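You operate a simulated robot arm through the tools that you are given. There is no shell and no other tool. Be economical: measure what you need, move in short steps, check, and stop when the job is done.

Carry out the task below with a simulated two-armed robot. There is one attempt and no reset: what you move stays moved.

JOB
Stack the L white carton from the front desk top on top of the XS white carton. Then put the blue chip block on the grey cover. Then put the grey case on the programmer end of the front desk away on the upper shelf of the placement machine. Then pull the middle drawer of the front desk open. Do these in the order given.

The check looks at the end state, three seconds after you hand in, the way a careful person would. Anything else that was tipped, shoved, dropped, spilled or broken makes it a failure. A push-on lid holds only when it is set on centred and level and pressed home; a screw cap is set on level and turned clockwise until tight.

ROBOT AND FRAMES
Two 7-joint arms with three-finger grippers on one trunk, on a base that drives. Base frame: it is fixed to the floor where the robot stands at the start and does not move with it; the origin is under the middle of the robot, x ahead of it, y to its left, z up; the surface under the hand at the start is at about z = 750. Units: mm, degrees, N and s.
The left shoulder is at the start at [42, 154, 1007], the right one opposite. With the tool pointing down near the work surface each hand reaches from about 240 to 640 mm from the robot's upright axis, wherever it stands, measured 20 degrees to its own side. Places, roughly: blue chip block [500, 1250, 750]; grey case (7x5x4 cm) [800, 1600, 800]; grey cover [-1500, -2750, 500]; middle drawer of the front desk [500, 0, 400]; upper shelf of the placement machine (22x16 cm) [-5520, -3520, 1280]; white carton [500, 250, 750]. Payload 2.69 kg a hand.
Tool frame (each hand has its own): the origin (TCP) lies between the finger pads and is the grasp point; the fingertips stand 29 mm ahead of it; z points along the fingers, y is the line along which they close. Largest opening 120 mm; the body of the gripper starts 78 mm behind the TCP.
Orientation is that of the tool frame in the base frame, as a unit quaternion [w, x, y, z]. With the fingers straight down and closing along the base's y, the tool's x points along the base's -x, its y along +y and its z along -z.

CONTROLS
- The arms move only by the tool step_arm. It takes "left_moves", "right_moves" or both (then of equal length, played together; a hand with none holds still); each is a list of rows, each a list of 7 numbers: the turn, a rotation vector about the base's x, y, z in units of 45 degrees (1.0 is 45 degrees), then the shift along the base's x, y, z in units of 250 mm (1.0 is 250 mm), then the finger opening in mm, from 0 to 120. In form: [[rx, ry, rz, dx, dy, dz, claw], ...]. A call has 1 to 10 rows; each row is the pose to reach, as a shift and turn from the pose commanded when the call began. A call with a number of a shift or a turn outside -1 to 1 is refused whole. Each row takes 0.2 s and may step no farther than 50 mm and 8.6 degrees from the row before; otherwise, or with a gripper value out of range, the whole call is refused. A pose out of reach is approached as far as the arm can. The call stops where the force on the tool passes 40 N (or 10 N more than at its start, if that is more) or the arm is blocked; 0.2 s more then pass. Each finger halts on what it meets, pressing with about 44 N; the grip force reading is that of the motor and also rises with nothing between the fingers. The clock runs only during rows and for 0.2 s after the last one: add rows that repeat a pose to give the fingers time. The reply holds the time, the measured pose of the TCP, the force on the tool along the base axes, the opening and the grip force, in the units named above and with some noise, with the torque about the TCP (base axes, N m) and any sound that the robot's microphone picked up.
- Cameras (640 x 400 px; columns grow to the right, rows downward): "scene" is now at [136.7, 49.2, 1158.7]; the picture's right is [0.55, -0.83, 0.00], its down [-0.47, -0.31, -0.83] and it looks along [0.69, 0.46, -0.56] (base axes); focal length 214 px, centre (320, 200). "left" rides on the left gripper at [63, 0, -104] in its tool frame; the picture's right is [0.00, 1.00, 0.00], its down [-0.83, 0.00, -0.56] and it looks along [-0.56, 0.00, 0.83] (tool axes); focal length 275 px, centre (320, 200). "right" rides on the right gripper at [63, 0, -104] in its tool frame; the picture's right is [0.00, 1.00, 0.00], its down [-0.83, 0.00, -0.56] and it looks along [-0.56, 0.00, 0.83] (tool axes); focal length 275 px, centre (320, 200). There is no depth. A picture from a camera that has moved, and an enlarged one, comes with that camera's place and axes in the base frame and with its lens.
- camera(camera): a new picture of that camera. No time passes.
- lift_body(by): slides the trunk up (or, below 0, down) by that many mm; the arms and the scene camera ride with it, the base frame stays. It gives what a move gives, with no picture.
- base_move(legs): drives the robot by 1 to 6 legs, each [ahead, left, turn to the left] in mm, mm and degrees, along the robot's own axes; the way and the turn of a leg run together, so that a leg with both is an arc; at most 1500 mm and 180 degrees a leg. The arms and the cameras ride along, it lands a little off, and it stops where it bumps. It gives what a move gives.
- aim_head(pan, tilt): turns the head with the scene camera to pan (to the left, within 80 degrees either way) and tilt (down, from -29 to 69), counted from straight ahead of the robot. It gives what a move gives.
- enlarge(camera, box): a new picture of the part [left, top, right, bottom] of that camera's present view, enlarged. No time passes.
- sign_off(): hands the job in; it is judged then, once.

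Work in short steps. Places have to be worked out from the pictures, the camera data and where the tool is seen: move nearer, look again, correct. Check each grasp and each placing, and mend what went wrong. You have 165 turns and 130 pictures in all, those below and enlarged ones among them. Open the grippers and draw the arms clear of the work before you hand the job in, unless the task says otherwise; then end with one line.

The tools are called after "Emit:" by a JSON object that holds its "name" and its "arguments". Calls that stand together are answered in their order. step_arm: Moves the arms, as the interface text tells. Its arguments: {"type":"object","properties":{"left_moves":{"type":"array","items":{"type":"array","items":{"type":"number"}}},"right_moves":{"type":"array","items":{"type":"array","items":{"type":"number"}}}},"required":[]} The other tools are called the same way: lift_body (by) slides the trunk up or down; base_move (legs) drives the base; aim_head (pan, tilt) turns the head that bears the scene camera; camera (camera) takes a picture; enlarge (camera, box) takes an enlarged picture of a part of a camera's view; sign_off () hands the job in.

At the start:

```text
time_s: 0.0
left_tcp_pos: [372.5, 382.1, 1054.7]
left_ee_rot: [-0.001, 0.001, 1.0, 0.0]
left_wrist_force: [0.2, -0.9, 0.3]
left_torque: [-0.02, -0.01, 0.04]
left_opening: 119.9
left_grip_force: 0.0
right_tcp_pos: [342.8, 12.2, 1097.9]
right_ee_rot: [0.002, 0.0, 1.0, 0.0]
right_wrist_force: [0.4, 0.4, 0.0]
right_torque: [0.0, 0.0, 0.0]
right_opening: 120.0
right_grip_force: 0.1
trunk travel left (down, up): [-375.0, 63.0]
robot x, y, heading: [-3.6, -1.8, -0.1]
head pan, tilt: [17.1, 68.8]
```

scene: 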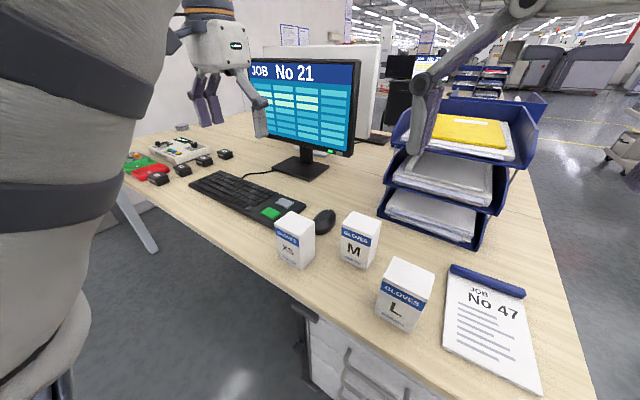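
right: 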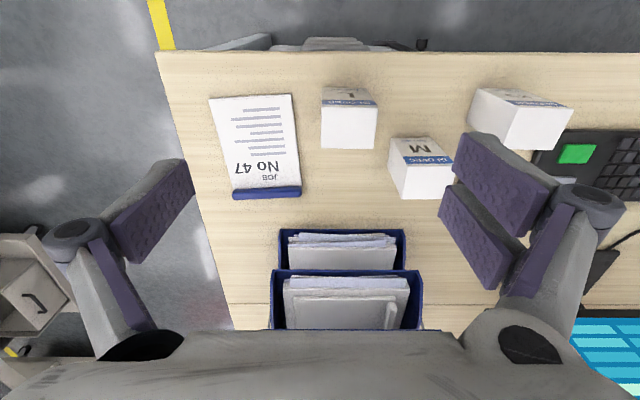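
left: 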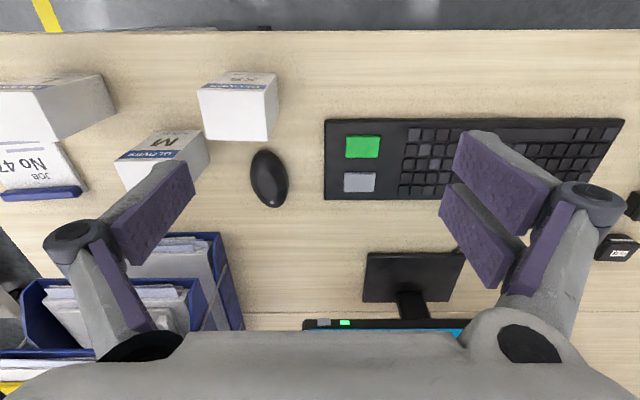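

Right arm moves out of the way to its side while the left goes over the XS carton for a closer view.

Emit:
{"name": "step_arm", "arguments": {"left_moves": [[0, 0, 0, -0.05, -0.1, 0, 120], [0, 0, 0, -0.1, -0.2, 0, 120], [0, 0, 0, -0.15, -0.3, 0, 120], [0, 0, 0, -0.2, -0.4, 0, 120], [0, 0, 0, -0.2, -0.4, 0, 120], [0, 0, 0, -0.2, -0.4, 0, 120]], "right_moves": [[0, 0, 0, 0, -0.18, 0, 120], [0, 0, 0, 0, -0.36, 0, 120], [0, 0, 0, 0, -0.54, 0, 120], [0, 0, 0, 0, -0.72, 0, 120], [0, 0, 0, 0, -0.9, 0, 120], [0, 0, 0, 0, -1, 0, 120]]}}

Emit:
{"name": "camera", "arguments": {"camera": "left"}}

```text
time_s: 1.4
left_tcp_pos: [361.9, 341.1, 1063.5]
left_ee_rot: [-0.004, -0.004, 1.0, -0.008]
left_wrist_force: [-0.6, -0.5, 0.9]
left_torque: [0.01, -0.02, -0.02]
left_opening: 119.9
left_grip_force: 0.1
left hand out of reach, approached as far as the arm can: row 2, 3, 4, 5, 6
right_tcp_pos: [343.7, -240.1, 1096.5]
right_ee_rot: [0.002, 0.0, 1.0, 0.0]
right_wrist_force: [-0.2, -0.1, 0.0]
right_torque: [0.0, -0.01, 0.02]
right_opening: 119.9
right_grip_force: 0.0
trunk travel left (down, up): [-375.0, 63.0]
robot x, y, heading: [2.9, -3.4, 0.0]
head pan, tilt: [17.1, 68.8]
```

```text
126 pictures are left
camera left: at [300.4, 341.8, 1168.5], right [-0.01, 1.0, -0.02], down [0.84, 0.01, 0.55], along [0.55, -0.01, -0.84], focal length 275 px, centre (320, 200)
```

left: 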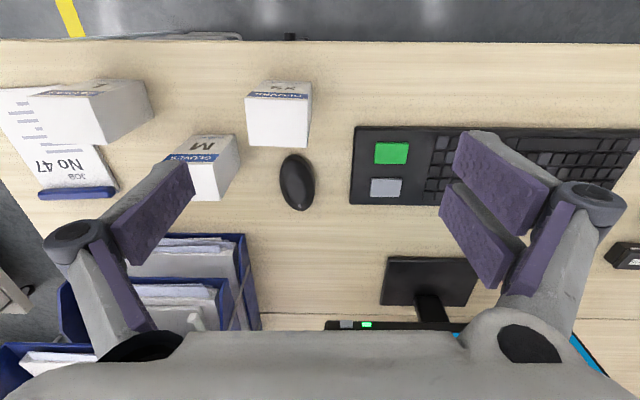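

The left hand was limited by height near its shoulder. I'll lower it by 100 mm and move toward the L carton.

Emit:
{"name": "step_arm", "arguments": {"left_moves": [[0, 0, 0, 0.05, 0, -0.15, 120], [0, 0, 0, 0.1, 0, -0.3, 120], [0, 0, 0, 0.2, 0, -0.4, 120], [0, 0, 0, 0.24, -0.15, -0.4, 120], [0, 0, 0, 0.24, -0.3, -0.4, 120], [0, 0, 0, 0.24, -0.45, -0.4, 120], [0, 0, 0, 0.24, -0.6, -0.4, 120], [0, 0, 0, 0.24, -0.7, -0.4, 120], [0, 0, 0, 0.24, -0.7, -0.4, 120]]}}

Emit:
{"name": "camera", "arguments": {"camera": "left"}}

```text
time_s: 3.4
left_tcp_pos: [469.4, 174.5, 954.4]
left_ee_rot: [-0.003, -0.002, 1.0, -0.003]
left_wrist_force: [0.0, -0.1, 0.0]
left_torque: [0.01, 0.0, -0.01]
left_opening: 120.1
left_grip_force: 0.0
left hand out of reach, approached as far as the arm can: row 5, 6, 7, 8, 9
right_tcp_pos: [343.3, -238.9, 1096.5]
right_ee_rot: [0.001, 0.0, 1.0, 0.0]
right_wrist_force: [0.5, -0.2, 0.2]
right_torque: [-0.01, 0.01, 0.02]
right_opening: 119.8
right_grip_force: 0.0
trunk travel left (down, up): [-375.0, 63.0]
robot x, y, heading: [1.3, -0.7, -0.0]
head pan, tilt: [17.1, 68.8]
```

```text
125 pictures are left
camera left: at [407.2, 174.3, 1060.3], right [0.0, 1.0, -0.01], down [0.83, 0.0, 0.55], along [0.55, -0.01, -0.83], focal length 275 px, centre (320, 200)
```

left: 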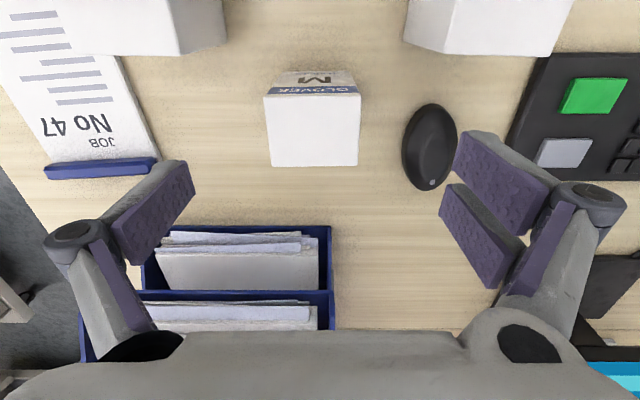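

The hand seems to have a larger minimum radius at this height. I'll back the base off by 130 mm so that both cartons lie at comfortable reach.

Emit:
{"name": "base_move", "arguments": {"legs": [[-130, 0, 0]]}}

Emit:
{"name": "camera", "arguments": {"camera": "left"}}

```text
time_s: 4.7
left_tcp_pos: [336.2, 173.6, 956.9]
left_ee_rot: [-0.002, 0.0, 1.0, -0.002]
left_wrist_force: [-0.2, -0.2, 0.7]
left_torque: [0.01, -0.03, -0.01]
left_opening: 119.6
left_grip_force: 0.0
right_tcp_pos: [210.7, -239.6, 1096.8]
right_ee_rot: [0.001, 0.0, 1.0, 0.0]
right_wrist_force: [-0.8, -0.2, 0.9]
right_torque: [-0.01, -0.02, 0.03]
right_opening: 120.1
right_grip_force: 0.0
trunk travel left (down, up): [-375.0, 63.0]
robot x, y, heading: [-135.9, 2.0, -0.1]
head pan, tilt: [17.1, 68.8]
```

```text
124 pictures are left
camera left: at [274.1, 173.6, 1060.8], right [0.0, 1.0, 0.0], down [0.83, 0.0, 0.55], along [0.55, 0.0, -0.83], focal length 275 px, centre (320, 200)
```

left: 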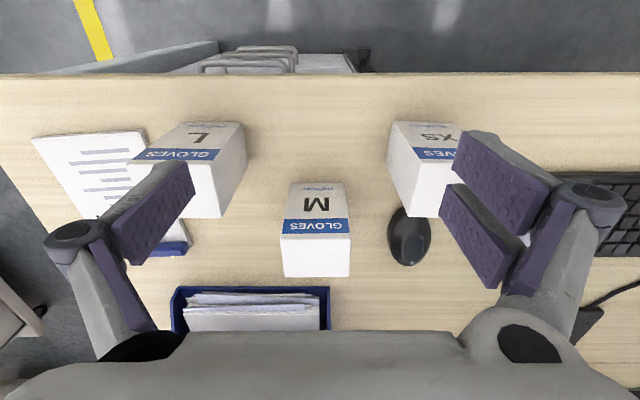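

Moving the left hand above L at about (405, 51).

Emit:
{"name": "step_arm", "arguments": {"left_moves": [[0, 0, 0, 0.1, -0.12, 0, 120], [0, 0, 0, 0.2, -0.24, 0, 120], [0, 0, 0, 0.28, -0.36, 0, 120], [0, 0, 0, 0.28, -0.49, 0, 120], [0, 0, 0, 0.28, -0.49, 0, 120]]}}

Emit:
{"name": "camera", "arguments": {"camera": "left"}}

```text
time_s: 5.9
left_tcp_pos: [406.7, 51.0, 955.9]
left_ee_rot: [-0.002, -0.001, 1.0, -0.002]
left_wrist_force: [0.3, 0.4, -0.7]
left_torque: [-0.02, -0.03, 0.02]
left_opening: 119.8
left_grip_force: 0.0
right_tcp_pos: [211.4, -239.1, 1097.4]
right_ee_rot: [0.001, 0.001, 1.0, 0.0]
right_wrist_force: [1.0, 0.6, -0.3]
right_torque: [-0.05, -0.03, -0.01]
right_opening: 119.9
right_grip_force: 0.1
trunk travel left (down, up): [-375.0, 63.0]
robot x, y, heading: [-133.2, -1.0, -0.2]
head pan, tilt: [17.1, 68.8]
```

```text
123 pictures are left
camera left: at [344.6, 51.6, 1060.8], right [0.0, 1.0, 0.0], down [0.83, 0.0, 0.55], along [0.55, 0.0, -0.83], focal length 275 px, centre (320, 200)
```

left: 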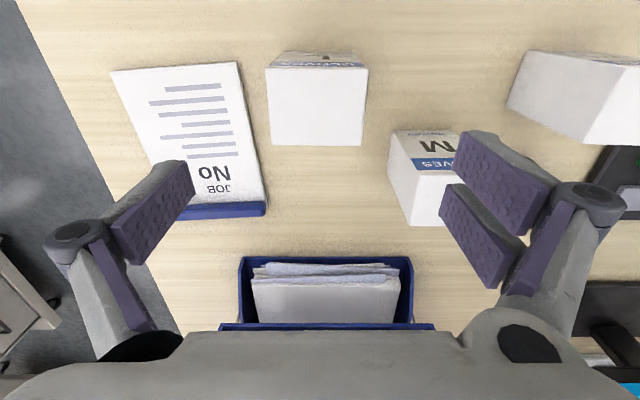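

L's top spans x≈374–436, y≈11–87 with z≈840. Descending to TCP z≈805 and closing.

Emit:
{"name": "step_arm", "arguments": {"left_moves": [[0, 0, 0, -0.005, -0.004, -0.16, 120], [0, 0, 0, -0.005, -0.004, -0.32, 120], [0, 0, 0, -0.005, -0.004, -0.46, 120], [0, 0, 0, -0.005, -0.004, -0.6, 120], [0, 0, 0, -0.005, -0.004, -0.6, 120], [0, 0, 0, -0.005, -0.004, -0.6, 90], [0, 0, 0, -0.005, -0.004, -0.6, 60], [0, 0, 0, -0.005, -0.004, -0.6, 55], [0, 0, 0, -0.005, -0.004, -0.6, 55]]}}

Emit:
{"name": "camera", "arguments": {"camera": "left"}}

```text
time_s: 7.9
left_tcp_pos: [405.5, 51.4, 806.2]
left_ee_rot: [-0.002, 0.001, 1.0, 0.0]
left_wrist_force: [0.1, -0.3, 4.4]
left_torque: [-0.24, 0.06, -0.02]
left_opening: 73.9
left_grip_force: 44.1
right_tcp_pos: [211.6, -238.6, 1097.6]
right_ee_rot: [0.001, 0.0, 1.0, 0.0]
right_wrist_force: [0.6, 0.6, -0.2]
right_torque: [-0.01, -0.01, -0.04]
right_opening: 119.8
right_grip_force: 0.0
trunk travel left (down, up): [-375.0, 63.0]
robot x, y, heading: [-134.7, -0.8, -0.3]
head pan, tilt: [17.1, 68.8]
```

```text
122 pictures are left
camera left: at [343.7, 50.7, 911.5], right [0.0, 1.0, 0.0], down [0.83, 0.0, 0.55], along [0.55, -0.01, -0.83], focal length 275 px, centre (320, 200)
```

left: 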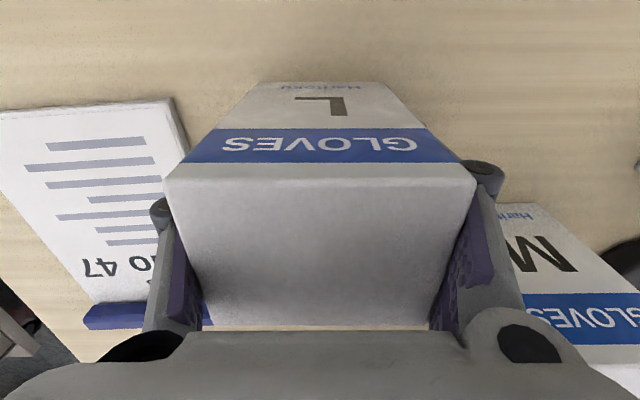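

Gripped (opening 73.9). Lifting 150 mm and moving toward XS.

Emit:
{"name": "step_arm", "arguments": {"left_moves": [[0, 0, 0, 0, 0, 0.16, 55], [0, 0, 0, 0, 0, 0.32, 55], [0, 0, 0, 0, 0, 0.48, 55], [0, 0, 0, 0, 0, 0.6, 55], [0, 0, 0, 0, 0.16, 0.6, 55], [0, 0, 0, 0, 0.34, 0.6, 55], [0, 0, 0, 0, 0.5, 0.6, 55], [0, 0, 0, 0, 0.68, 0.6, 55], [0, 0, 0, 0, 0.8, 0.6, 55], [0, 0, 0, 0, 0.8, 0.6, 55]]}}

Emit:
{"name": "camera", "arguments": {"camera": "left"}}

Emit:
{"name": "camera", "arguments": {"camera": "scene"}}

```text
time_s: 10.1
left_tcp_pos: [408.3, 250.3, 958.6]
left_ee_rot: [-0.002, 0.0, 1.0, -0.002]
left_wrist_force: [-0.2, -0.6, -2.4]
left_torque: [-0.01, -0.01, 0.0]
left_opening: 73.7
left_grip_force: 44.4
right_tcp_pos: [212.1, -238.0, 1095.8]
right_ee_rot: [0.001, 0.001, 1.0, 0.0]
right_wrist_force: [0.8, 0.6, 0.1]
right_torque: [0.0, -0.01, -0.01]
right_opening: 120.3
right_grip_force: 0.0
trunk travel left (down, up): [-375.0, 63.0]
robot x, y, heading: [-132.3, 0.3, -0.0]
head pan, tilt: [17.1, 68.8]
```

```text
121 pictures are left
camera left: at [345.4, 250.0, 1063.5], right [0.0, 1.0, 0.0], down [0.83, 0.0, 0.55], along [0.55, -0.01, -0.83], focal length 275 px, centre (320, 200)
```

left: 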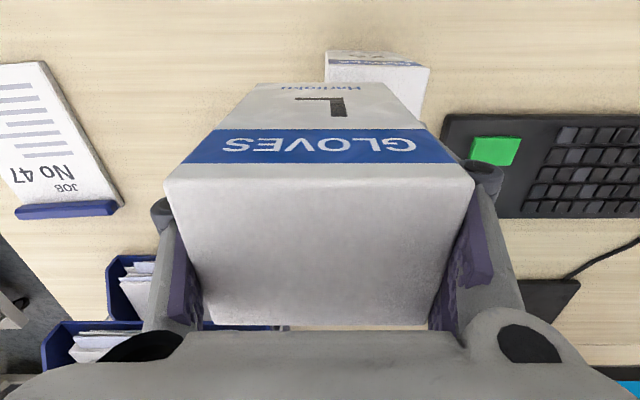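

```text
120 pictures are left
camera scene: at [-15.7, 16.6, 1113.9], right [0.29, -0.96, 0.0], down [-0.89, -0.27, -0.36], along [0.35, 0.11, -0.93], focal length 214 px, centre (320, 200)
```

scene: 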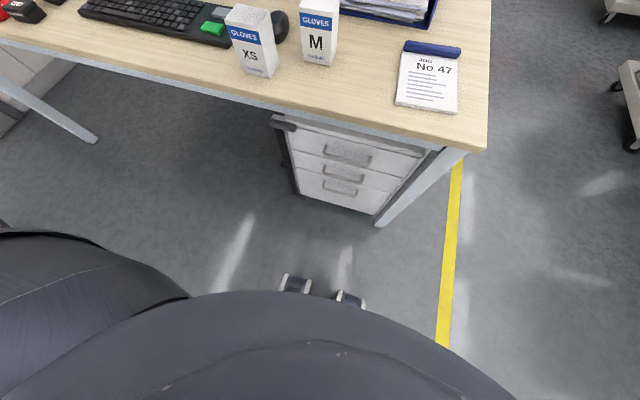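

XS spans y≈251–330, near edge x≈374.6, so centre ≈(405, 290.6). Moving above and lowering to just short of contact.

Emit:
{"name": "step_arm", "arguments": {"left_moves": [[0, 0, 0, -0.006, 0.1, 0, 55], [0, 0, 0, -0.008, 0.162, 0, 55], [0, 0, 0, -0.008, 0.162, -0.1, 55], [0, 0, 0, -0.008, 0.162, -0.21, 55], [0, 0, 0, -0.008, 0.162, -0.21, 55]]}}

Emit:
{"name": "aim_head", "arguments": {"pan": 17, "tilt": 40}}

Emit:
{"name": "camera", "arguments": {"camera": "scene"}}

Emit:
{"name": "camera", "arguments": {"camera": "left"}}

```text
time_s: 11.1
left_tcp_pos: [403.6, 291.4, 917.8]
left_ee_rot: [0.005, 0.0, 1.0, -0.002]
left_wrist_force: [-7.5, -0.1, 22.1]
left_torque: [-0.72, 1.34, -0.19]
left_opening: 73.5
left_grip_force: 43.7
right_tcp_pos: [209.8, -239.3, 1096.8]
right_ee_rot: [0.002, 0.002, 1.0, 0.0]
right_wrist_force: [0.5, 0.5, 0.1]
right_torque: [-0.02, 0.03, 0.0]
right_opening: 119.9
right_grip_force: 0.0
trunk travel left (down, up): [-375.0, 63.0]
robot x, y, heading: [-131.9, 0.9, 0.0]
head pan, tilt: [17.1, 68.8]
stopped in row 5 (left hand): the force on the tool passed its limit at 47 N (the readings are from after the stop); the commanded pose is now the measured one
```

```text
time_s: 12.1
left_tcp_pos: [403.9, 291.5, 916.8]
left_ee_rot: [0.007, 0.0, 1.0, 0.0]
left_wrist_force: [-1.7, 0.9, 39.7]
left_torque: [-0.76, 1.48, -0.05]
left_opening: 73.1
left_grip_force: 44.1
right_tcp_pos: [208.9, -241.4, 1097.6]
right_ee_rot: [0.002, 0.001, 1.0, 0.001]
right_wrist_force: [0.7, -0.3, -0.3]
right_torque: [0.0, 0.01, 0.02]
right_opening: 119.8
right_grip_force: 0.0
trunk travel left (down, up): [-375.0, 63.0]
robot x, y, heading: [-131.4, -1.4, 0.0]
head pan, tilt: [17.0, 40.0]
```

```text
119 pictures are left
camera scene: at [9.3, 24.0, 1150.7], right [0.29, -0.96, 0.0], down [-0.61, -0.19, -0.77], along [0.73, 0.22, -0.64], focal length 214 px, centre (320, 200)
```

scene: 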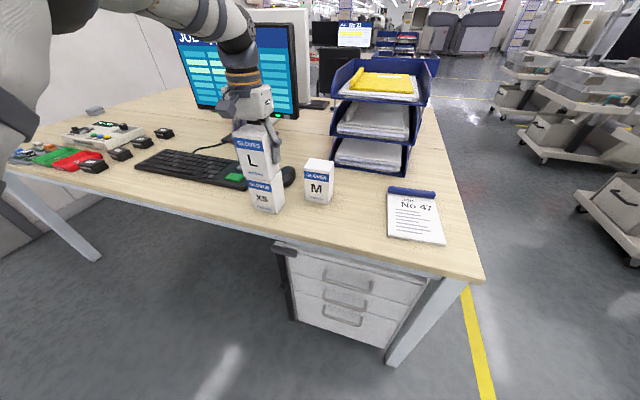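

```text
118 pictures are left
camera left: at [339.8, 290.9, 1021.0], right [0.0, 1.0, 0.0], down [0.82, 0.0, 0.57], along [0.57, 0.0, -0.82], focal length 275 px, centre (320, 200)
```

left: 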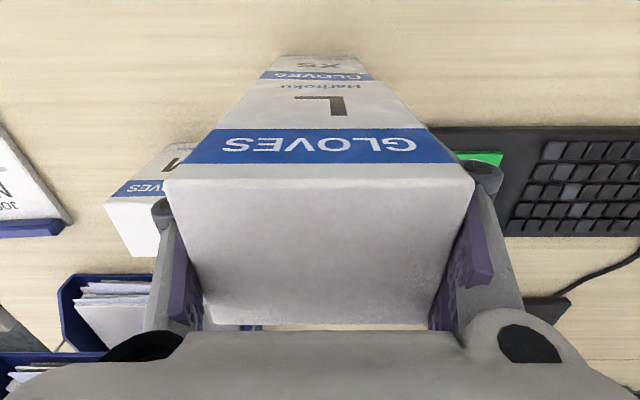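

Contact came at z≈917, so the boxes are about 112 mm tall. Zooming in to check the alignment before releasing.

Emit:
{"name": "enlarge", "arguments": {"camera": "scene", "box": [210, 100, 340, 230]}}

Emit:
{"name": "enlarge", "arguments": {"camera": "left", "box": [230, 40, 410, 150]}}

```text
3.08 times, centred on (275, 165) of scene
camera zoom: at [9.3, 24.0, 1150.7], right [0.29, -0.96, 0.0], down [-0.61, -0.19, -0.77], along [0.73, 0.22, -0.64], focal length 660 px, centre (458, 308)
```

zoom: 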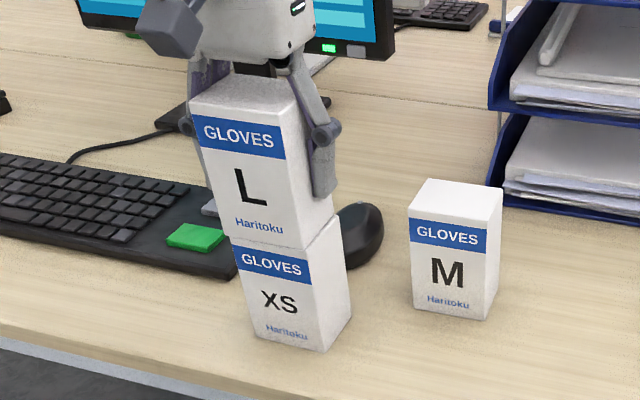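

```text
3.56 times, centred on (320, 95) of left
camera zoom: at [339.8, 290.9, 1021.0], right [0.0, 1.0, 0.0], down [0.82, 0.0, 0.57], along [0.57, 0.0, -0.82], focal length 979 px, centre (320, 573)
```

zoom: 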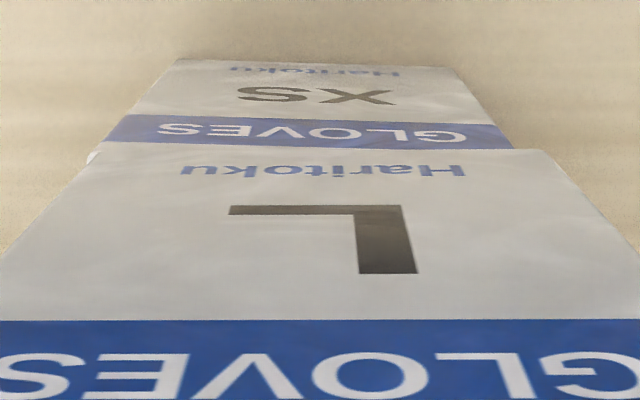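

L is shifted about +4.5 mm in y relative to XS. I'll lift slightly, correct, and lower again.

Emit:
{"name": "step_arm", "arguments": {"left_moves": [[0, 0, 0, 0, 0, 0.02, 55], [0, 0, 0, 0, 0, 0.036, 55], [0, 0, 0, 0.004, -0.018, 0.036, 55], [0, 0, 0, 0.004, -0.018, 0.036, 55], [0, 0, 0, 0.004, -0.018, 0.024, 55], [0, 0, 0, 0.004, -0.018, 0.014, 55], [0, 0, 0, 0.004, -0.018, 0.008, 55]]}}

Emit:
{"name": "enlarge", "arguments": {"camera": "left", "box": [230, 40, 410, 150]}}

```text
time_s: 13.7
left_tcp_pos: [405.5, 287.3, 917.2]
left_ee_rot: [0.007, 0.001, 1.0, -0.001]
left_wrist_force: [-0.2, 0.4, 12.8]
left_torque: [-0.27, 0.47, -0.05]
left_opening: 73.1
left_grip_force: 43.6
right_tcp_pos: [210.5, -238.4, 1096.3]
right_ee_rot: [0.001, 0.001, 1.0, 0.0]
right_wrist_force: [0.4, -0.8, -0.4]
right_torque: [0.01, 0.04, -0.02]
right_opening: 119.9
right_grip_force: 0.0
trunk travel left (down, up): [-375.0, 63.0]
robot x, y, heading: [-134.2, 2.0, -0.4]
head pan, tilt: [17.0, 40.0]
```

```text
3.56 times, centred on (320, 95) of left
camera zoom: at [342.3, 286.8, 1021.5], right [0.0, 1.0, 0.0], down [0.82, 0.0, 0.57], along [0.57, 0.0, -0.82], focal length 979 px, centre (320, 573)
```

zoom: 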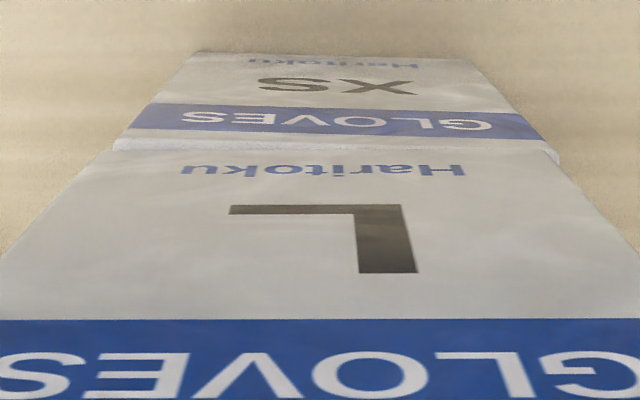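

Well aligned now, with light contact. Releasing slowly and rising.

Emit:
{"name": "step_arm", "arguments": {"left_moves": [[0, 0, 0, 0, 0, -0.002, 80], [0, 0, 0, 0, 0, -0.002, 95], [0, 0, 0, 0, 0, 0, 112], [0, 0, 0, 0, 0, 0, 115], [0, 0, 0, 0, 0, 0.1, 115], [0, 0, 0, 0, 0, 0.2, 115], [0, 0, 0, 0, 0, 0.32, 115], [0, 0, 0, -0.05, 0, 0.45, 115], [0, 0, 0, -0.05, 0, 0.45, 115]]}}

Emit:
{"name": "enlarge", "arguments": {"camera": "scene", "box": [210, 80, 340, 230]}}

```text
time_s: 15.7
left_tcp_pos: [396.8, 289.8, 1027.0]
left_ee_rot: [0.004, 0.0, 1.0, -0.002]
left_wrist_force: [-0.1, 0.1, -0.1]
left_torque: [0.01, -0.02, 0.03]
left_opening: 115.1
left_grip_force: 0.1
right_tcp_pos: [212.3, -238.6, 1096.5]
right_ee_rot: [0.0, 0.0, 1.0, 0.0]
right_wrist_force: [0.3, 0.5, -0.8]
right_torque: [0.04, 0.01, 0.02]
right_opening: 120.0
right_grip_force: 0.1
trunk travel left (down, up): [-375.0, 63.0]
robot x, y, heading: [-133.7, 4.9, -0.1]
head pan, tilt: [17.0, 40.0]
```

```text
2.67 times, centred on (275, 155) of scene
camera zoom: at [12.5, 25.3, 1150.0], right [0.29, -0.96, 0.0], down [-0.62, -0.19, -0.77], along [0.73, 0.22, -0.64], focal length 572 px, centre (440, 320)
```

zoom: 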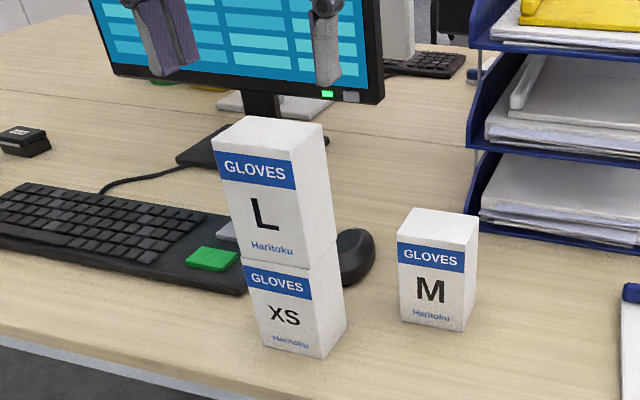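

Stack is good. Next the blue chip block, at about (500, 1250): backing off and driving left.

Emit:
{"name": "base_move", "arguments": {"legs": [[-150, 0, 0], [0, 950, 0]]}}

Emit:
{"name": "aim_head", "arguments": {"pan": 10, "tilt": 35}}

Emit:
{"name": "camera", "arguments": {"camera": "scene"}}

```text
time_s: 24.2
left_tcp_pos: [248.3, 1220.5, 1026.6]
left_ee_rot: [0.004, 0.002, 1.0, -0.001]
left_wrist_force: [0.4, -0.6, -0.4]
left_torque: [0.0, 0.0, -0.02]
left_opening: 115.0
left_grip_force: 0.1
right_tcp_pos: [63.1, 693.7, 1095.4]
right_ee_rot: [0.0, 0.002, 1.0, 0.0]
right_wrist_force: [1.1, -0.1, -0.1]
right_torque: [0.02, -0.03, -0.01]
right_opening: 119.8
right_grip_force: 0.1
trunk travel left (down, up): [-375.0, 63.0]
robot x, y, heading: [-277.1, 934.6, -0.2]
head pan, tilt: [17.0, 40.0]
```

```text
time_s: 24.8
left_tcp_pos: [249.1, 1220.7, 1026.5]
left_ee_rot: [0.003, 0.002, 1.0, -0.001]
left_wrist_force: [-0.5, -0.3, -0.3]
left_torque: [0.01, -0.03, -0.01]
left_opening: 114.9
left_grip_force: 0.0
right_tcp_pos: [63.7, 694.0, 1094.8]
right_ee_rot: [0.001, 0.003, 1.0, 0.001]
right_wrist_force: [0.3, -0.3, -0.5]
right_torque: [0.01, 0.04, -0.01]
right_opening: 120.1
right_grip_force: 0.2
trunk travel left (down, up): [-375.0, 63.0]
robot x, y, heading: [-281.0, 931.5, -0.4]
head pan, tilt: [10.0, 35.0]
```

```text
113 pictures are left
camera scene: at [-129.9, 948.8, 1157.6], right [0.17, -0.99, 0.0], down [-0.57, -0.1, -0.82], along [0.81, 0.14, -0.57], focal length 214 px, centre (320, 200)
```

scene: 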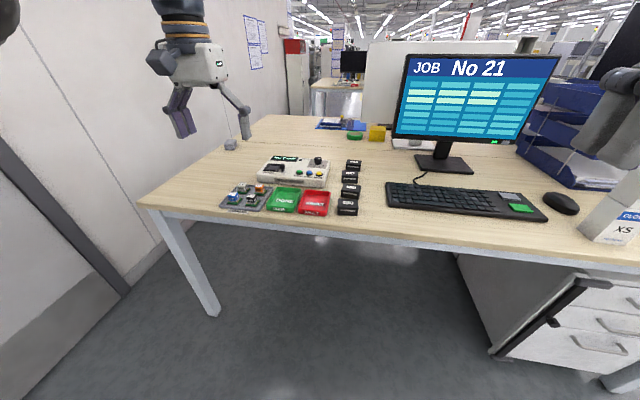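

Emit:
{"name": "enlarge", "arguments": {"camera": "scene", "box": [210, 115, 370, 220]}}

```text
3.81 times, centred on (290, 168) of scene
camera zoom: at [-129.9, 948.8, 1157.6], right [0.17, -0.99, 0.0], down [-0.57, -0.1, -0.82], along [0.81, 0.14, -0.57], focal length 817 px, centre (434, 324)
```

zoom: 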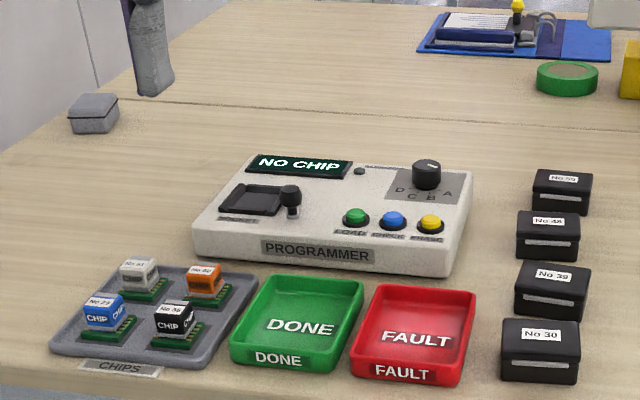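

Blue chip estimated near (373, 1315). Driving 150 ahead and 90 left brings the left hand above it.

Emit:
{"name": "base_move", "arguments": {"legs": [[150, 90, 0]]}}

Emit:
{"name": "camera", "arguments": {"camera": "left"}}

```text
time_s: 26.3
left_tcp_pos: [398.5, 1311.3, 1025.9]
left_ee_rot: [0.003, 0.002, 1.0, -0.001]
left_wrist_force: [-0.1, 0.7, 0.5]
left_torque: [-0.03, -0.03, 0.0]
left_opening: 115.1
left_grip_force: 0.1
right_tcp_pos: [214.2, 784.6, 1097.4]
right_ee_rot: [0.001, 0.002, 1.0, 0.0]
right_wrist_force: [-0.5, 0.3, 0.2]
right_torque: [-0.04, 0.04, 0.02]
right_opening: 119.9
right_grip_force: 0.1
trunk travel left (down, up): [-375.0, 63.0]
robot x, y, heading: [-132.7, 1024.9, -0.6]
head pan, tilt: [10.0, 35.0]
```

```text
111 pictures are left
camera left: at [335.5, 1310.4, 1130.5], right [0.01, 1.0, 0.0], down [0.83, -0.01, 0.56], along [0.56, -0.01, -0.83], focal length 275 px, centre (320, 200)
```

left: 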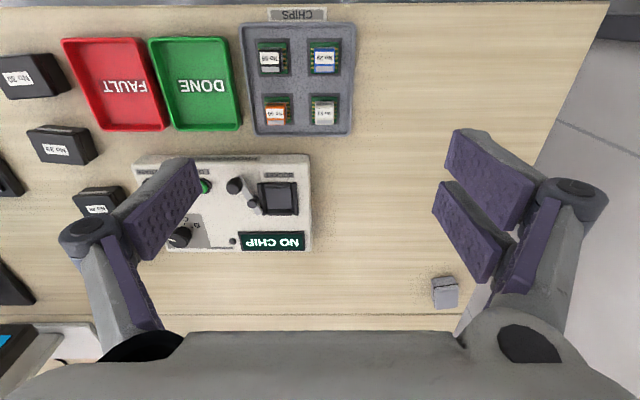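

Chip is near (378, 1315). Descending to z≈890 above it with a 60 mm opening for a better look.

Emit:
{"name": "step_arm", "arguments": {"left_moves": [[0, 0, 0, -0.04, 0.01, -0.18, 100], [0, 0, 0, -0.084, 0.016, -0.36, 80], [0, 0, 0, -0.084, 0.016, -0.54, 60], [0, 0, 0, -0.084, 0.016, -0.54, 60]]}}

Emit:
{"name": "camera", "arguments": {"camera": "left"}}

```text
time_s: 27.3
left_tcp_pos: [375.0, 1315.7, 891.1]
left_ee_rot: [0.005, 0.001, 1.0, -0.001]
left_wrist_force: [-0.4, 1.2, -0.5]
left_torque: [0.01, -0.01, 0.02]
left_opening: 60.0
left_grip_force: 0.1
right_tcp_pos: [211.9, 783.1, 1096.6]
right_ee_rot: [0.0, 0.003, 1.0, 0.0]
right_wrist_force: [-1.1, -0.9, -0.6]
right_torque: [0.0, 0.0, 0.03]
right_opening: 120.0
right_grip_force: 0.1
trunk travel left (down, up): [-375.0, 63.0]
robot x, y, heading: [-133.3, 1027.7, -0.2]
head pan, tilt: [10.0, 35.0]
```

```text
110 pictures are left
camera left: at [312.0, 1315.3, 995.4], right [0.01, 1.0, 0.0], down [0.83, -0.01, 0.56], along [0.56, -0.01, -0.83], focal length 275 px, centre (320, 200)
```

left: 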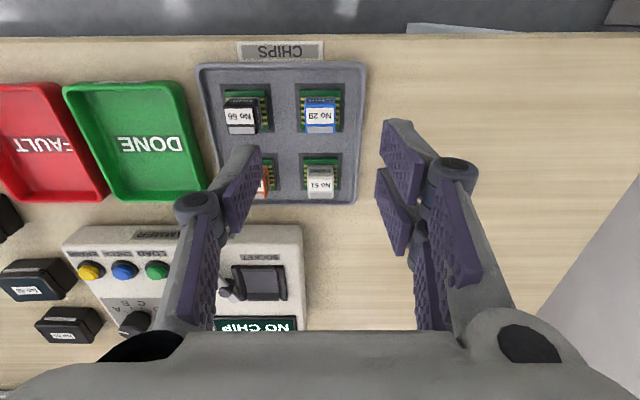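

Emit:
{"name": "enlarge", "arguments": {"camera": "left", "box": [270, 60, 380, 210]}}

```text
2.67 times, centred on (325, 135) of left
camera zoom: at [312.0, 1315.3, 995.4], right [0.01, 1.0, 0.0], down [0.83, -0.01, 0.56], along [0.56, -0.01, -0.83], focal length 734 px, centre (307, 373)
```

zoom: 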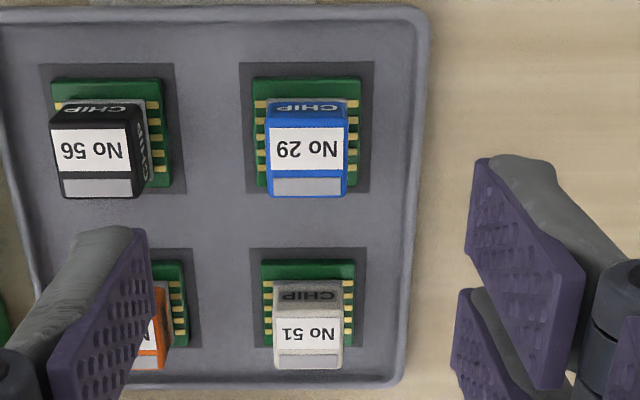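

Block is ≈24 mm cube at (380, 1313.5), top ≈782. Descending so fingertips reach ≈764, then closing.

Emit:
{"name": "step_arm", "arguments": {"left_moves": [[0, 0, 0, 0.02, -0.007, -0.12, 48], [0, 0, 0, 0.02, -0.007, -0.24, 48], [0, 0, 0, 0.02, -0.007, -0.34, 48], [0, 0, 0, 0.02, -0.007, -0.39, 48], [0, 0, 0, 0.02, -0.007, -0.39, 48]]}}

Emit:
{"name": "camera", "arguments": {"camera": "left"}}

```text
time_s: 28.5
left_tcp_pos: [381.8, 1312.6, 794.5]
left_ee_rot: [0.004, 0.002, 1.0, -0.001]
left_wrist_force: [0.0, 1.0, -0.1]
left_torque: [0.02, -0.02, 0.01]
left_opening: 47.8
left_grip_force: 0.1
right_tcp_pos: [212.0, 783.8, 1097.7]
right_ee_rot: [0.001, 0.003, 1.0, 0.001]
right_wrist_force: [0.0, 0.7, -0.2]
right_torque: [-0.02, 0.04, 0.0]
right_opening: 120.0
right_grip_force: 0.0
trunk travel left (down, up): [-375.0, 63.0]
robot x, y, heading: [-129.0, 1024.4, -0.2]
head pan, tilt: [10.0, 35.0]
```

```text
108 pictures are left
camera left: at [319.6, 1312.3, 898.0], right [0.01, 1.0, 0.0], down [0.83, -0.01, 0.56], along [0.56, -0.01, -0.83], focal length 275 px, centre (320, 200)
```

left: 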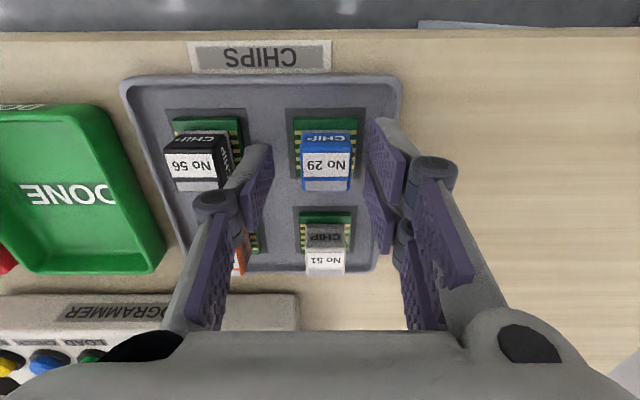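

Block is centred within ~3 mm. Shifting +2.5 mm in y, closing, and lifting a little.

Emit:
{"name": "step_arm", "arguments": {"left_moves": [[0, 0, 0, -0.004, 0.01, 0, 48], [0, 0, 0, -0.004, 0.01, 0, 30], [0, 0, 0, -0.004, 0.01, 0, 12], [0, 0, 0, -0.004, 0.01, 0, 10], [0, 0, 0, -0.004, 0.01, 0, 10], [0, 0, 0, -0.004, 0.01, 0.08, 10], [0, 0, 0, -0.004, 0.01, 0.2, 10], [0, 0, 0, -0.004, 0.01, 0.3, 10]]}}

Emit:
{"name": "camera", "arguments": {"camera": "left"}}

```text
time_s: 30.3
left_tcp_pos: [381.4, 1315.1, 869.9]
left_ee_rot: [0.003, 0.002, 1.0, 0.0]
left_wrist_force: [-0.3, -0.7, -0.6]
left_torque: [0.02, 0.03, -0.01]
left_opening: 23.2
left_grip_force: 43.8
right_tcp_pos: [211.8, 783.1, 1096.2]
right_ee_rot: [0.0, 0.003, 1.0, 0.0]
right_wrist_force: [-0.5, -0.2, 0.1]
right_torque: [-0.01, -0.01, -0.01]
right_opening: 120.1
right_grip_force: 0.1
trunk travel left (down, up): [-375.0, 63.0]
robot x, y, heading: [-130.4, 1023.4, 0.1]
head pan, tilt: [10.0, 35.0]
```

```text
107 pictures are left
camera left: at [317.5, 1314.9, 973.8], right [0.01, 1.0, 0.0], down [0.83, -0.01, 0.56], along [0.56, -0.01, -0.83], focal length 275 px, centre (320, 200)
```

left: 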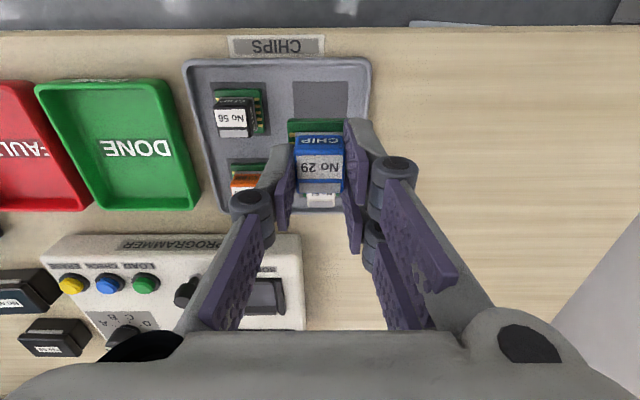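

Chip gripped with its board (opening 23). Raising it, then backing away from the desk and turning right toward the grey cover to look.

Emit:
{"name": "step_arm", "arguments": {"left_moves": [[0, 0, 0, 0, 0, 0.16, 10], [0, 0, 0, 0, 0, 0.32, 10], [0, 0, 0, 0, 0, 0.45, 10], [0, 0, 0, 0, 0, 0.45, 10]]}}

Emit:
{"name": "base_move", "arguments": {"legs": [[-500, 0, 0], [0, 0, -106]]}}

Emit:
{"name": "aim_head", "arguments": {"pan": 0, "tilt": 25}}

Emit:
{"name": "camera", "arguments": {"camera": "scene"}}

```text
time_s: 31.3
left_tcp_pos: [381.1, 1314.8, 983.7]
left_ee_rot: [0.005, 0.002, 1.0, -0.001]
left_wrist_force: [0.3, 0.0, -0.9]
left_torque: [0.02, 0.0, 0.0]
left_opening: 23.1
left_grip_force: 44.5
right_tcp_pos: [212.6, 783.0, 1097.6]
right_ee_rot: [0.001, 0.002, 1.0, -0.001]
right_wrist_force: [0.0, 1.0, 0.2]
right_torque: [0.0, -0.01, 0.01]
right_opening: 119.9
right_grip_force: 0.1
trunk travel left (down, up): [-375.0, 63.0]
robot x, y, heading: [-127.4, 1026.3, -0.6]
head pan, tilt: [10.0, 35.0]
```

```text
time_s: 38.8
left_tcp_pos: [-504.0, 453.5, 982.9]
left_ee_rot: [0.002, 0.804, 0.595, -0.003]
left_wrist_force: [0.1, 0.1, -0.5]
left_torque: [0.0, -0.01, -0.01]
left_opening: 23.1
left_grip_force: 44.1
right_tcp_pos: [-964.1, 770.1, 1097.0]
right_ee_rot: [0.0, 0.804, 0.594, 0.0]
right_wrist_force: [-0.2, 0.3, 0.0]
right_torque: [-0.01, 0.02, 0.06]
right_opening: 120.2
right_grip_force: 0.2
trunk travel left (down, up): [-375.0, 63.0]
robot x, y, heading: [-635.4, 1029.6, -107.0]
head pan, tilt: [10.0, 35.0]
```

```text
time_s: 39.5
left_tcp_pos: [-503.5, 454.5, 983.8]
left_ee_rot: [0.001, 0.804, 0.595, -0.004]
left_wrist_force: [-0.6, 1.3, -0.8]
left_torque: [0.0, 0.01, 0.03]
left_opening: 23.0
left_grip_force: 43.7
right_tcp_pos: [-963.9, 768.4, 1097.1]
right_ee_rot: [0.0, 0.804, 0.595, -0.001]
right_wrist_force: [0.4, -0.6, -0.1]
right_torque: [-0.01, 0.02, -0.02]
right_opening: 120.3
right_grip_force: 0.1
trunk travel left (down, up): [-375.0, 63.0]
robot x, y, heading: [-637.7, 1027.0, -107.3]
head pan, tilt: [0.0, 25.0]
```

```text
106 pictures are left
camera scene: at [-681.3, 878.5, 1173.3], right [-0.96, 0.29, 0.0], down [0.12, 0.4, -0.91], along [-0.27, -0.87, -0.42], focal length 214 px, centre (320, 200)
```

scene: 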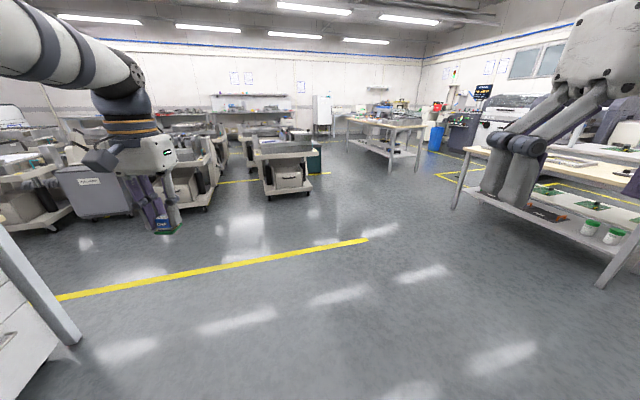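

Emit:
{"name": "enlarge", "arguments": {"camera": "scene", "box": [230, 110, 350, 205]}}

Emit:
{"name": "enlarge", "arguments": {"camera": "scene", "box": [330, 60, 500, 180]}}

```text
4.21 times, centred on (290, 158) of scene
camera zoom: at [-681.3, 878.5, 1173.3], right [-0.96, 0.29, 0.0], down [0.12, 0.4, -0.91], along [-0.27, -0.87, -0.42], focal length 903 px, centre (446, 379)
```

zoom: 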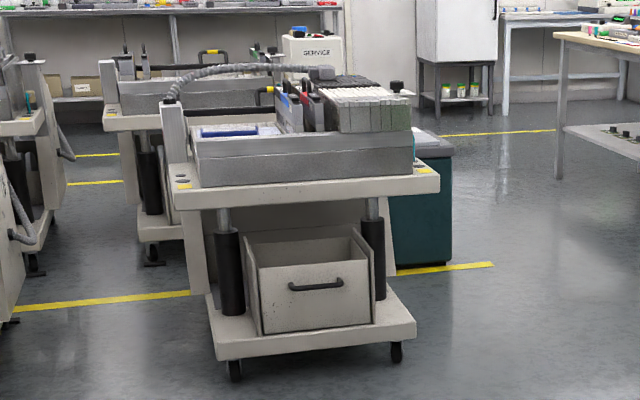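

```text
3.33 times, centred on (415, 120) of scene
camera zoom: at [-681.3, 878.5, 1173.3], right [-0.96, 0.29, 0.0], down [0.12, 0.4, -0.91], along [-0.27, -0.87, -0.42], focal length 715 px, centre (3, 467)
```

zoom: 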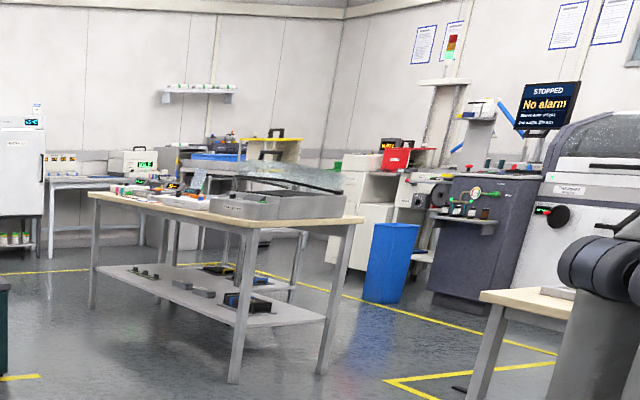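

The grey cover is the lid of the teal bin behind the trolley. I'll drive around the trolley's right side, to about (-2150, -1500), then look.

Emit:
{"name": "base_move", "arguments": {"legs": [[1431, -347, 0], [1431, -347, 0]]}}

Emit:
{"name": "aim_head", "arguments": {"pan": 30, "tilt": 30}}

Emit:
{"name": "camera", "arguments": {"camera": "scene"}}

```text
time_s: 53.6
left_tcp_pos: [-1924.2, -2090.2, 982.1]
left_ee_rot: [0.001, 0.788, 0.615, -0.003]
left_wrist_force: [-1.0, -0.3, 0.4]
left_torque: [-0.01, 0.0, 0.01]
left_opening: 23.0
left_grip_force: 44.4
right_tcp_pos: [-2400.2, -1798.3, 1096.5]
right_ee_rot: [0.001, 0.789, 0.614, 0.0]
right_wrist_force: [0.2, -0.4, -1.0]
right_torque: [0.0, 0.07, 0.0]
right_opening: 119.9
right_grip_force: 0.0
trunk travel left (down, up): [-375.0, 63.0]
robot x, y, heading: [-2085.7, -1521.7, -104.1]
head pan, tilt: [0.0, 25.0]
```

```text
time_s: 54.6
left_tcp_pos: [-1924.3, -2089.4, 982.9]
left_ee_rot: [0.001, 0.789, 0.615, -0.004]
left_wrist_force: [0.4, -0.4, -0.4]
left_torque: [0.04, -0.02, -0.02]
left_opening: 23.2
left_grip_force: 44.0
right_tcp_pos: [-2399.5, -1798.7, 1096.8]
right_ee_rot: [0.001, 0.789, 0.615, 0.0]
right_wrist_force: [-0.2, -0.9, 0.2]
right_torque: [0.04, 0.02, -0.01]
right_opening: 120.1
right_grip_force: 0.1
trunk travel left (down, up): [-375.0, 63.0]
robot x, y, heading: [-2084.7, -1523.1, -104.3]
head pan, tilt: [30.0, 30.0]
```

```text
103 pictures are left
camera scene: at [-2076.0, -1672.4, 1165.4], right [-0.96, -0.27, 0.0], down [-0.14, 0.48, -0.87], along [0.24, -0.83, -0.5], focal length 214 px, centre (320, 200)
```

scene: 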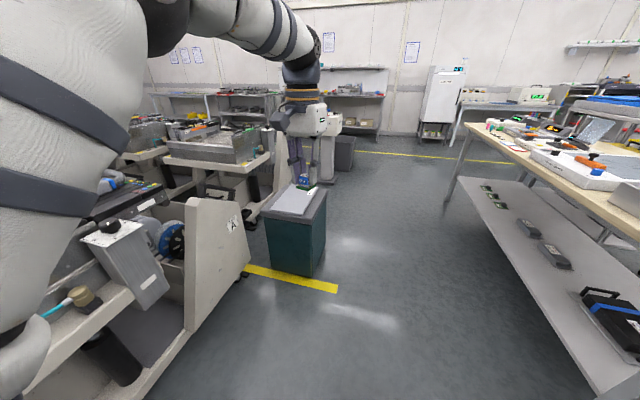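

Lid centre ≈(-1617, -2698, 500). I'll go to about (-2087, -2870) and turn to face +x, lowering the trunk afterwards.

Emit:
{"name": "base_move", "arguments": {"legs": [[1305, 331, 0], [0, 0, 104]]}}

Emit:
{"name": "aim_head", "arguments": {"pan": 20, "tilt": 50}}

Emit:
{"name": "camera", "arguments": {"camera": "scene"}}

Emit:
{"name": "camera", "arguments": {"camera": "left"}}

```text
time_s: 65.8
left_tcp_pos: [-1570.9, -2554.7, 982.3]
left_ee_rot: [0.003, -0.024, 1.0, 0.0]
left_wrist_force: [0.1, -0.1, -0.8]
left_torque: [0.0, 0.01, -0.04]
left_opening: 22.7
left_grip_force: 44.3
right_tcp_pos: [-1711.0, -3095.0, 1096.7]
right_ee_rot: [0.001, -0.022, 1.0, -0.001]
right_wrist_force: [0.2, 0.2, 0.3]
right_torque: [-0.02, 0.01, 0.0]
right_opening: 120.1
right_grip_force: 0.0
trunk travel left (down, up): [-375.0, 63.0]
robot x, y, heading: [-2066.9, -2870.9, 2.7]
head pan, tilt: [30.0, 30.0]
```

```text
time_s: 66.6
left_tcp_pos: [-1571.7, -2554.9, 982.4]
left_ee_rot: [0.004, -0.023, 1.0, 0.0]
left_wrist_force: [0.0, 0.0, 0.6]
left_torque: [0.01, 0.0, 0.0]
left_opening: 23.0
left_grip_force: 44.0
right_tcp_pos: [-1713.6, -3093.2, 1095.8]
right_ee_rot: [0.001, -0.022, 1.0, 0.0]
right_wrist_force: [-0.8, 1.1, 0.4]
right_torque: [-0.02, 0.0, 0.02]
right_opening: 119.9
right_grip_force: 0.2
trunk travel left (down, up): [-375.0, 63.0]
robot x, y, heading: [-2066.2, -2871.2, 2.7]
head pan, tilt: [20.0, 50.0]
```

```text
102 pictures are left
camera scene: at [-1932.6, -2838.4, 1135.9], right [0.39, -0.92, 0.0], down [-0.71, -0.29, -0.64], along [0.59, 0.25, -0.77], focal length 214 px, centre (320, 200)
```

scene: 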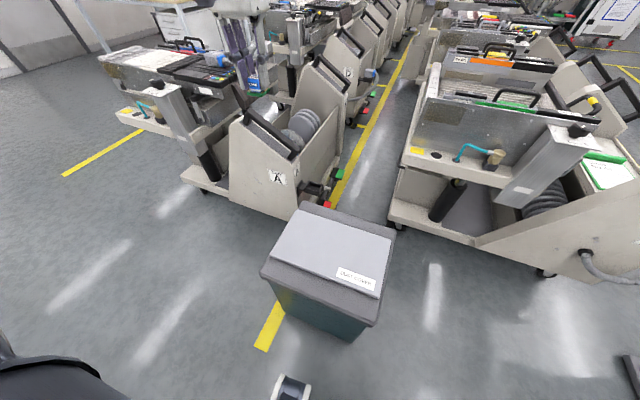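

```text
101 pictures are left
camera left: at [-1634.7, -2558.2, 1086.8], right [-0.04, 1.0, 0.0], down [0.83, 0.04, 0.56], along [0.56, 0.02, -0.83], focal length 275 px, centre (320, 200)
```

left: 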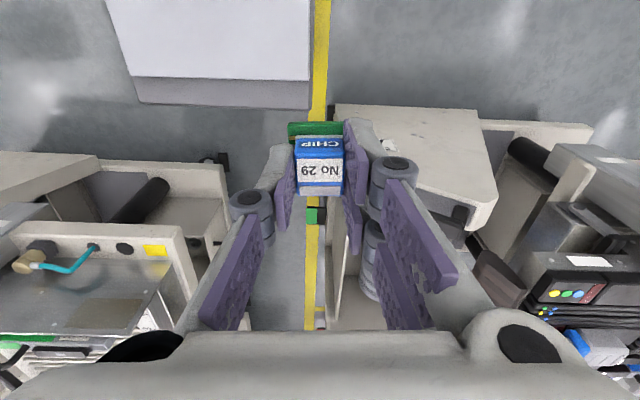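

Emit:
{"name": "enlarge", "arguments": {"camera": "scene", "box": [250, 190, 410, 350]}}

```text
2.50 times, centred on (330, 270) of scene
camera zoom: at [-1932.6, -2838.4, 1135.9], right [0.39, -0.92, 0.0], down [-0.71, -0.29, -0.64], along [0.59, 0.25, -0.77], focal length 536 px, centre (295, 25)
```

zoom: 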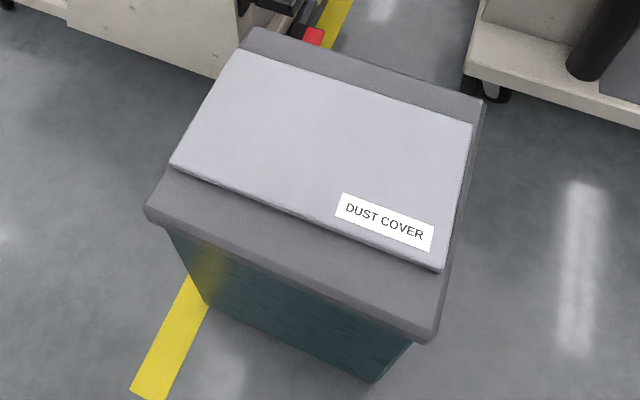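

The light-grey "DUST COVER" plate centre is near (-1624, -2755). Backing 70 mm for reach, then shifting the hand over it before lowering.

Emit:
{"name": "base_move", "arguments": {"legs": [[-70, 0, 0]]}}

Emit:
{"name": "step_arm", "arguments": {"left_moves": [[0, 0, 0, 0, -0.18, 0, 10], [0, 0, 0, 0, -0.36, 0, 10], [0, 0, 0, 0, -0.54, 0, 10], [0, 0, 0, 0, -0.72, 0, 10], [0, 0, 0, 0, -0.8, 0, 10], [0, 0, 0, 0, -0.8, 0, 10]]}}

Emit:
{"name": "camera", "arguments": {"camera": "left"}}

```text
time_s: 67.6
left_tcp_pos: [-1641.5, -2558.2, 983.1]
left_ee_rot: [0.004, -0.022, 1.0, -0.001]
left_wrist_force: [-0.7, -0.3, -0.7]
left_torque: [0.0, -0.04, -0.01]
left_opening: 23.0
left_grip_force: 43.5
right_tcp_pos: [-1783.4, -3097.8, 1096.7]
right_ee_rot: [0.001, -0.021, 1.0, 0.0]
right_wrist_force: [-0.1, 0.0, 0.0]
right_torque: [0.04, -0.03, 0.03]
right_opening: 120.0
right_grip_force: 0.0
trunk travel left (down, up): [-375.0, 63.0]
robot x, y, heading: [-2133.9, -2873.3, 2.7]
head pan, tilt: [20.0, 50.0]
```

```text
time_s: 69.0
left_tcp_pos: [-1639.6, -2758.0, 982.9]
left_ee_rot: [0.003, -0.024, 1.0, -0.002]
left_wrist_force: [0.5, 1.0, 0.4]
left_torque: [0.0, 0.01, 0.01]
left_opening: 23.0
left_grip_force: 43.7
right_tcp_pos: [-1782.3, -3098.6, 1096.2]
right_ee_rot: [0.001, -0.022, 1.0, -0.001]
right_wrist_force: [-0.1, 0.3, 0.7]
right_torque: [-0.02, 0.0, 0.04]
right_opening: 119.8
right_grip_force: 0.1
trunk travel left (down, up): [-375.0, 63.0]
robot x, y, heading: [-2139.0, -2876.0, 2.3]
head pan, tilt: [20.0, 50.0]
```

```text
99 pictures are left
camera left: at [-1703.1, -2761.2, 1086.4], right [-0.04, 1.0, -0.01], down [0.83, 0.04, 0.56], along [0.56, 0.02, -0.83], focal length 275 px, centre (320, 200)
```

left: 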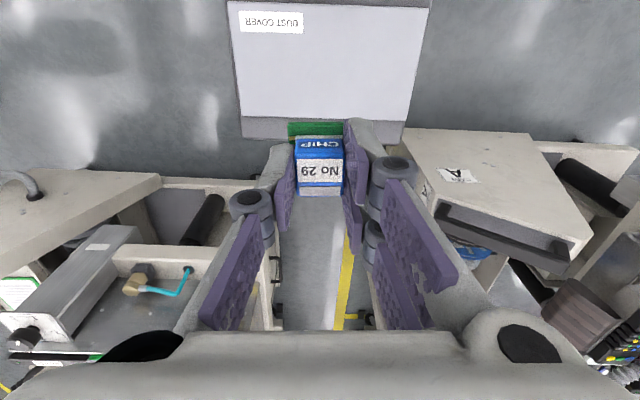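

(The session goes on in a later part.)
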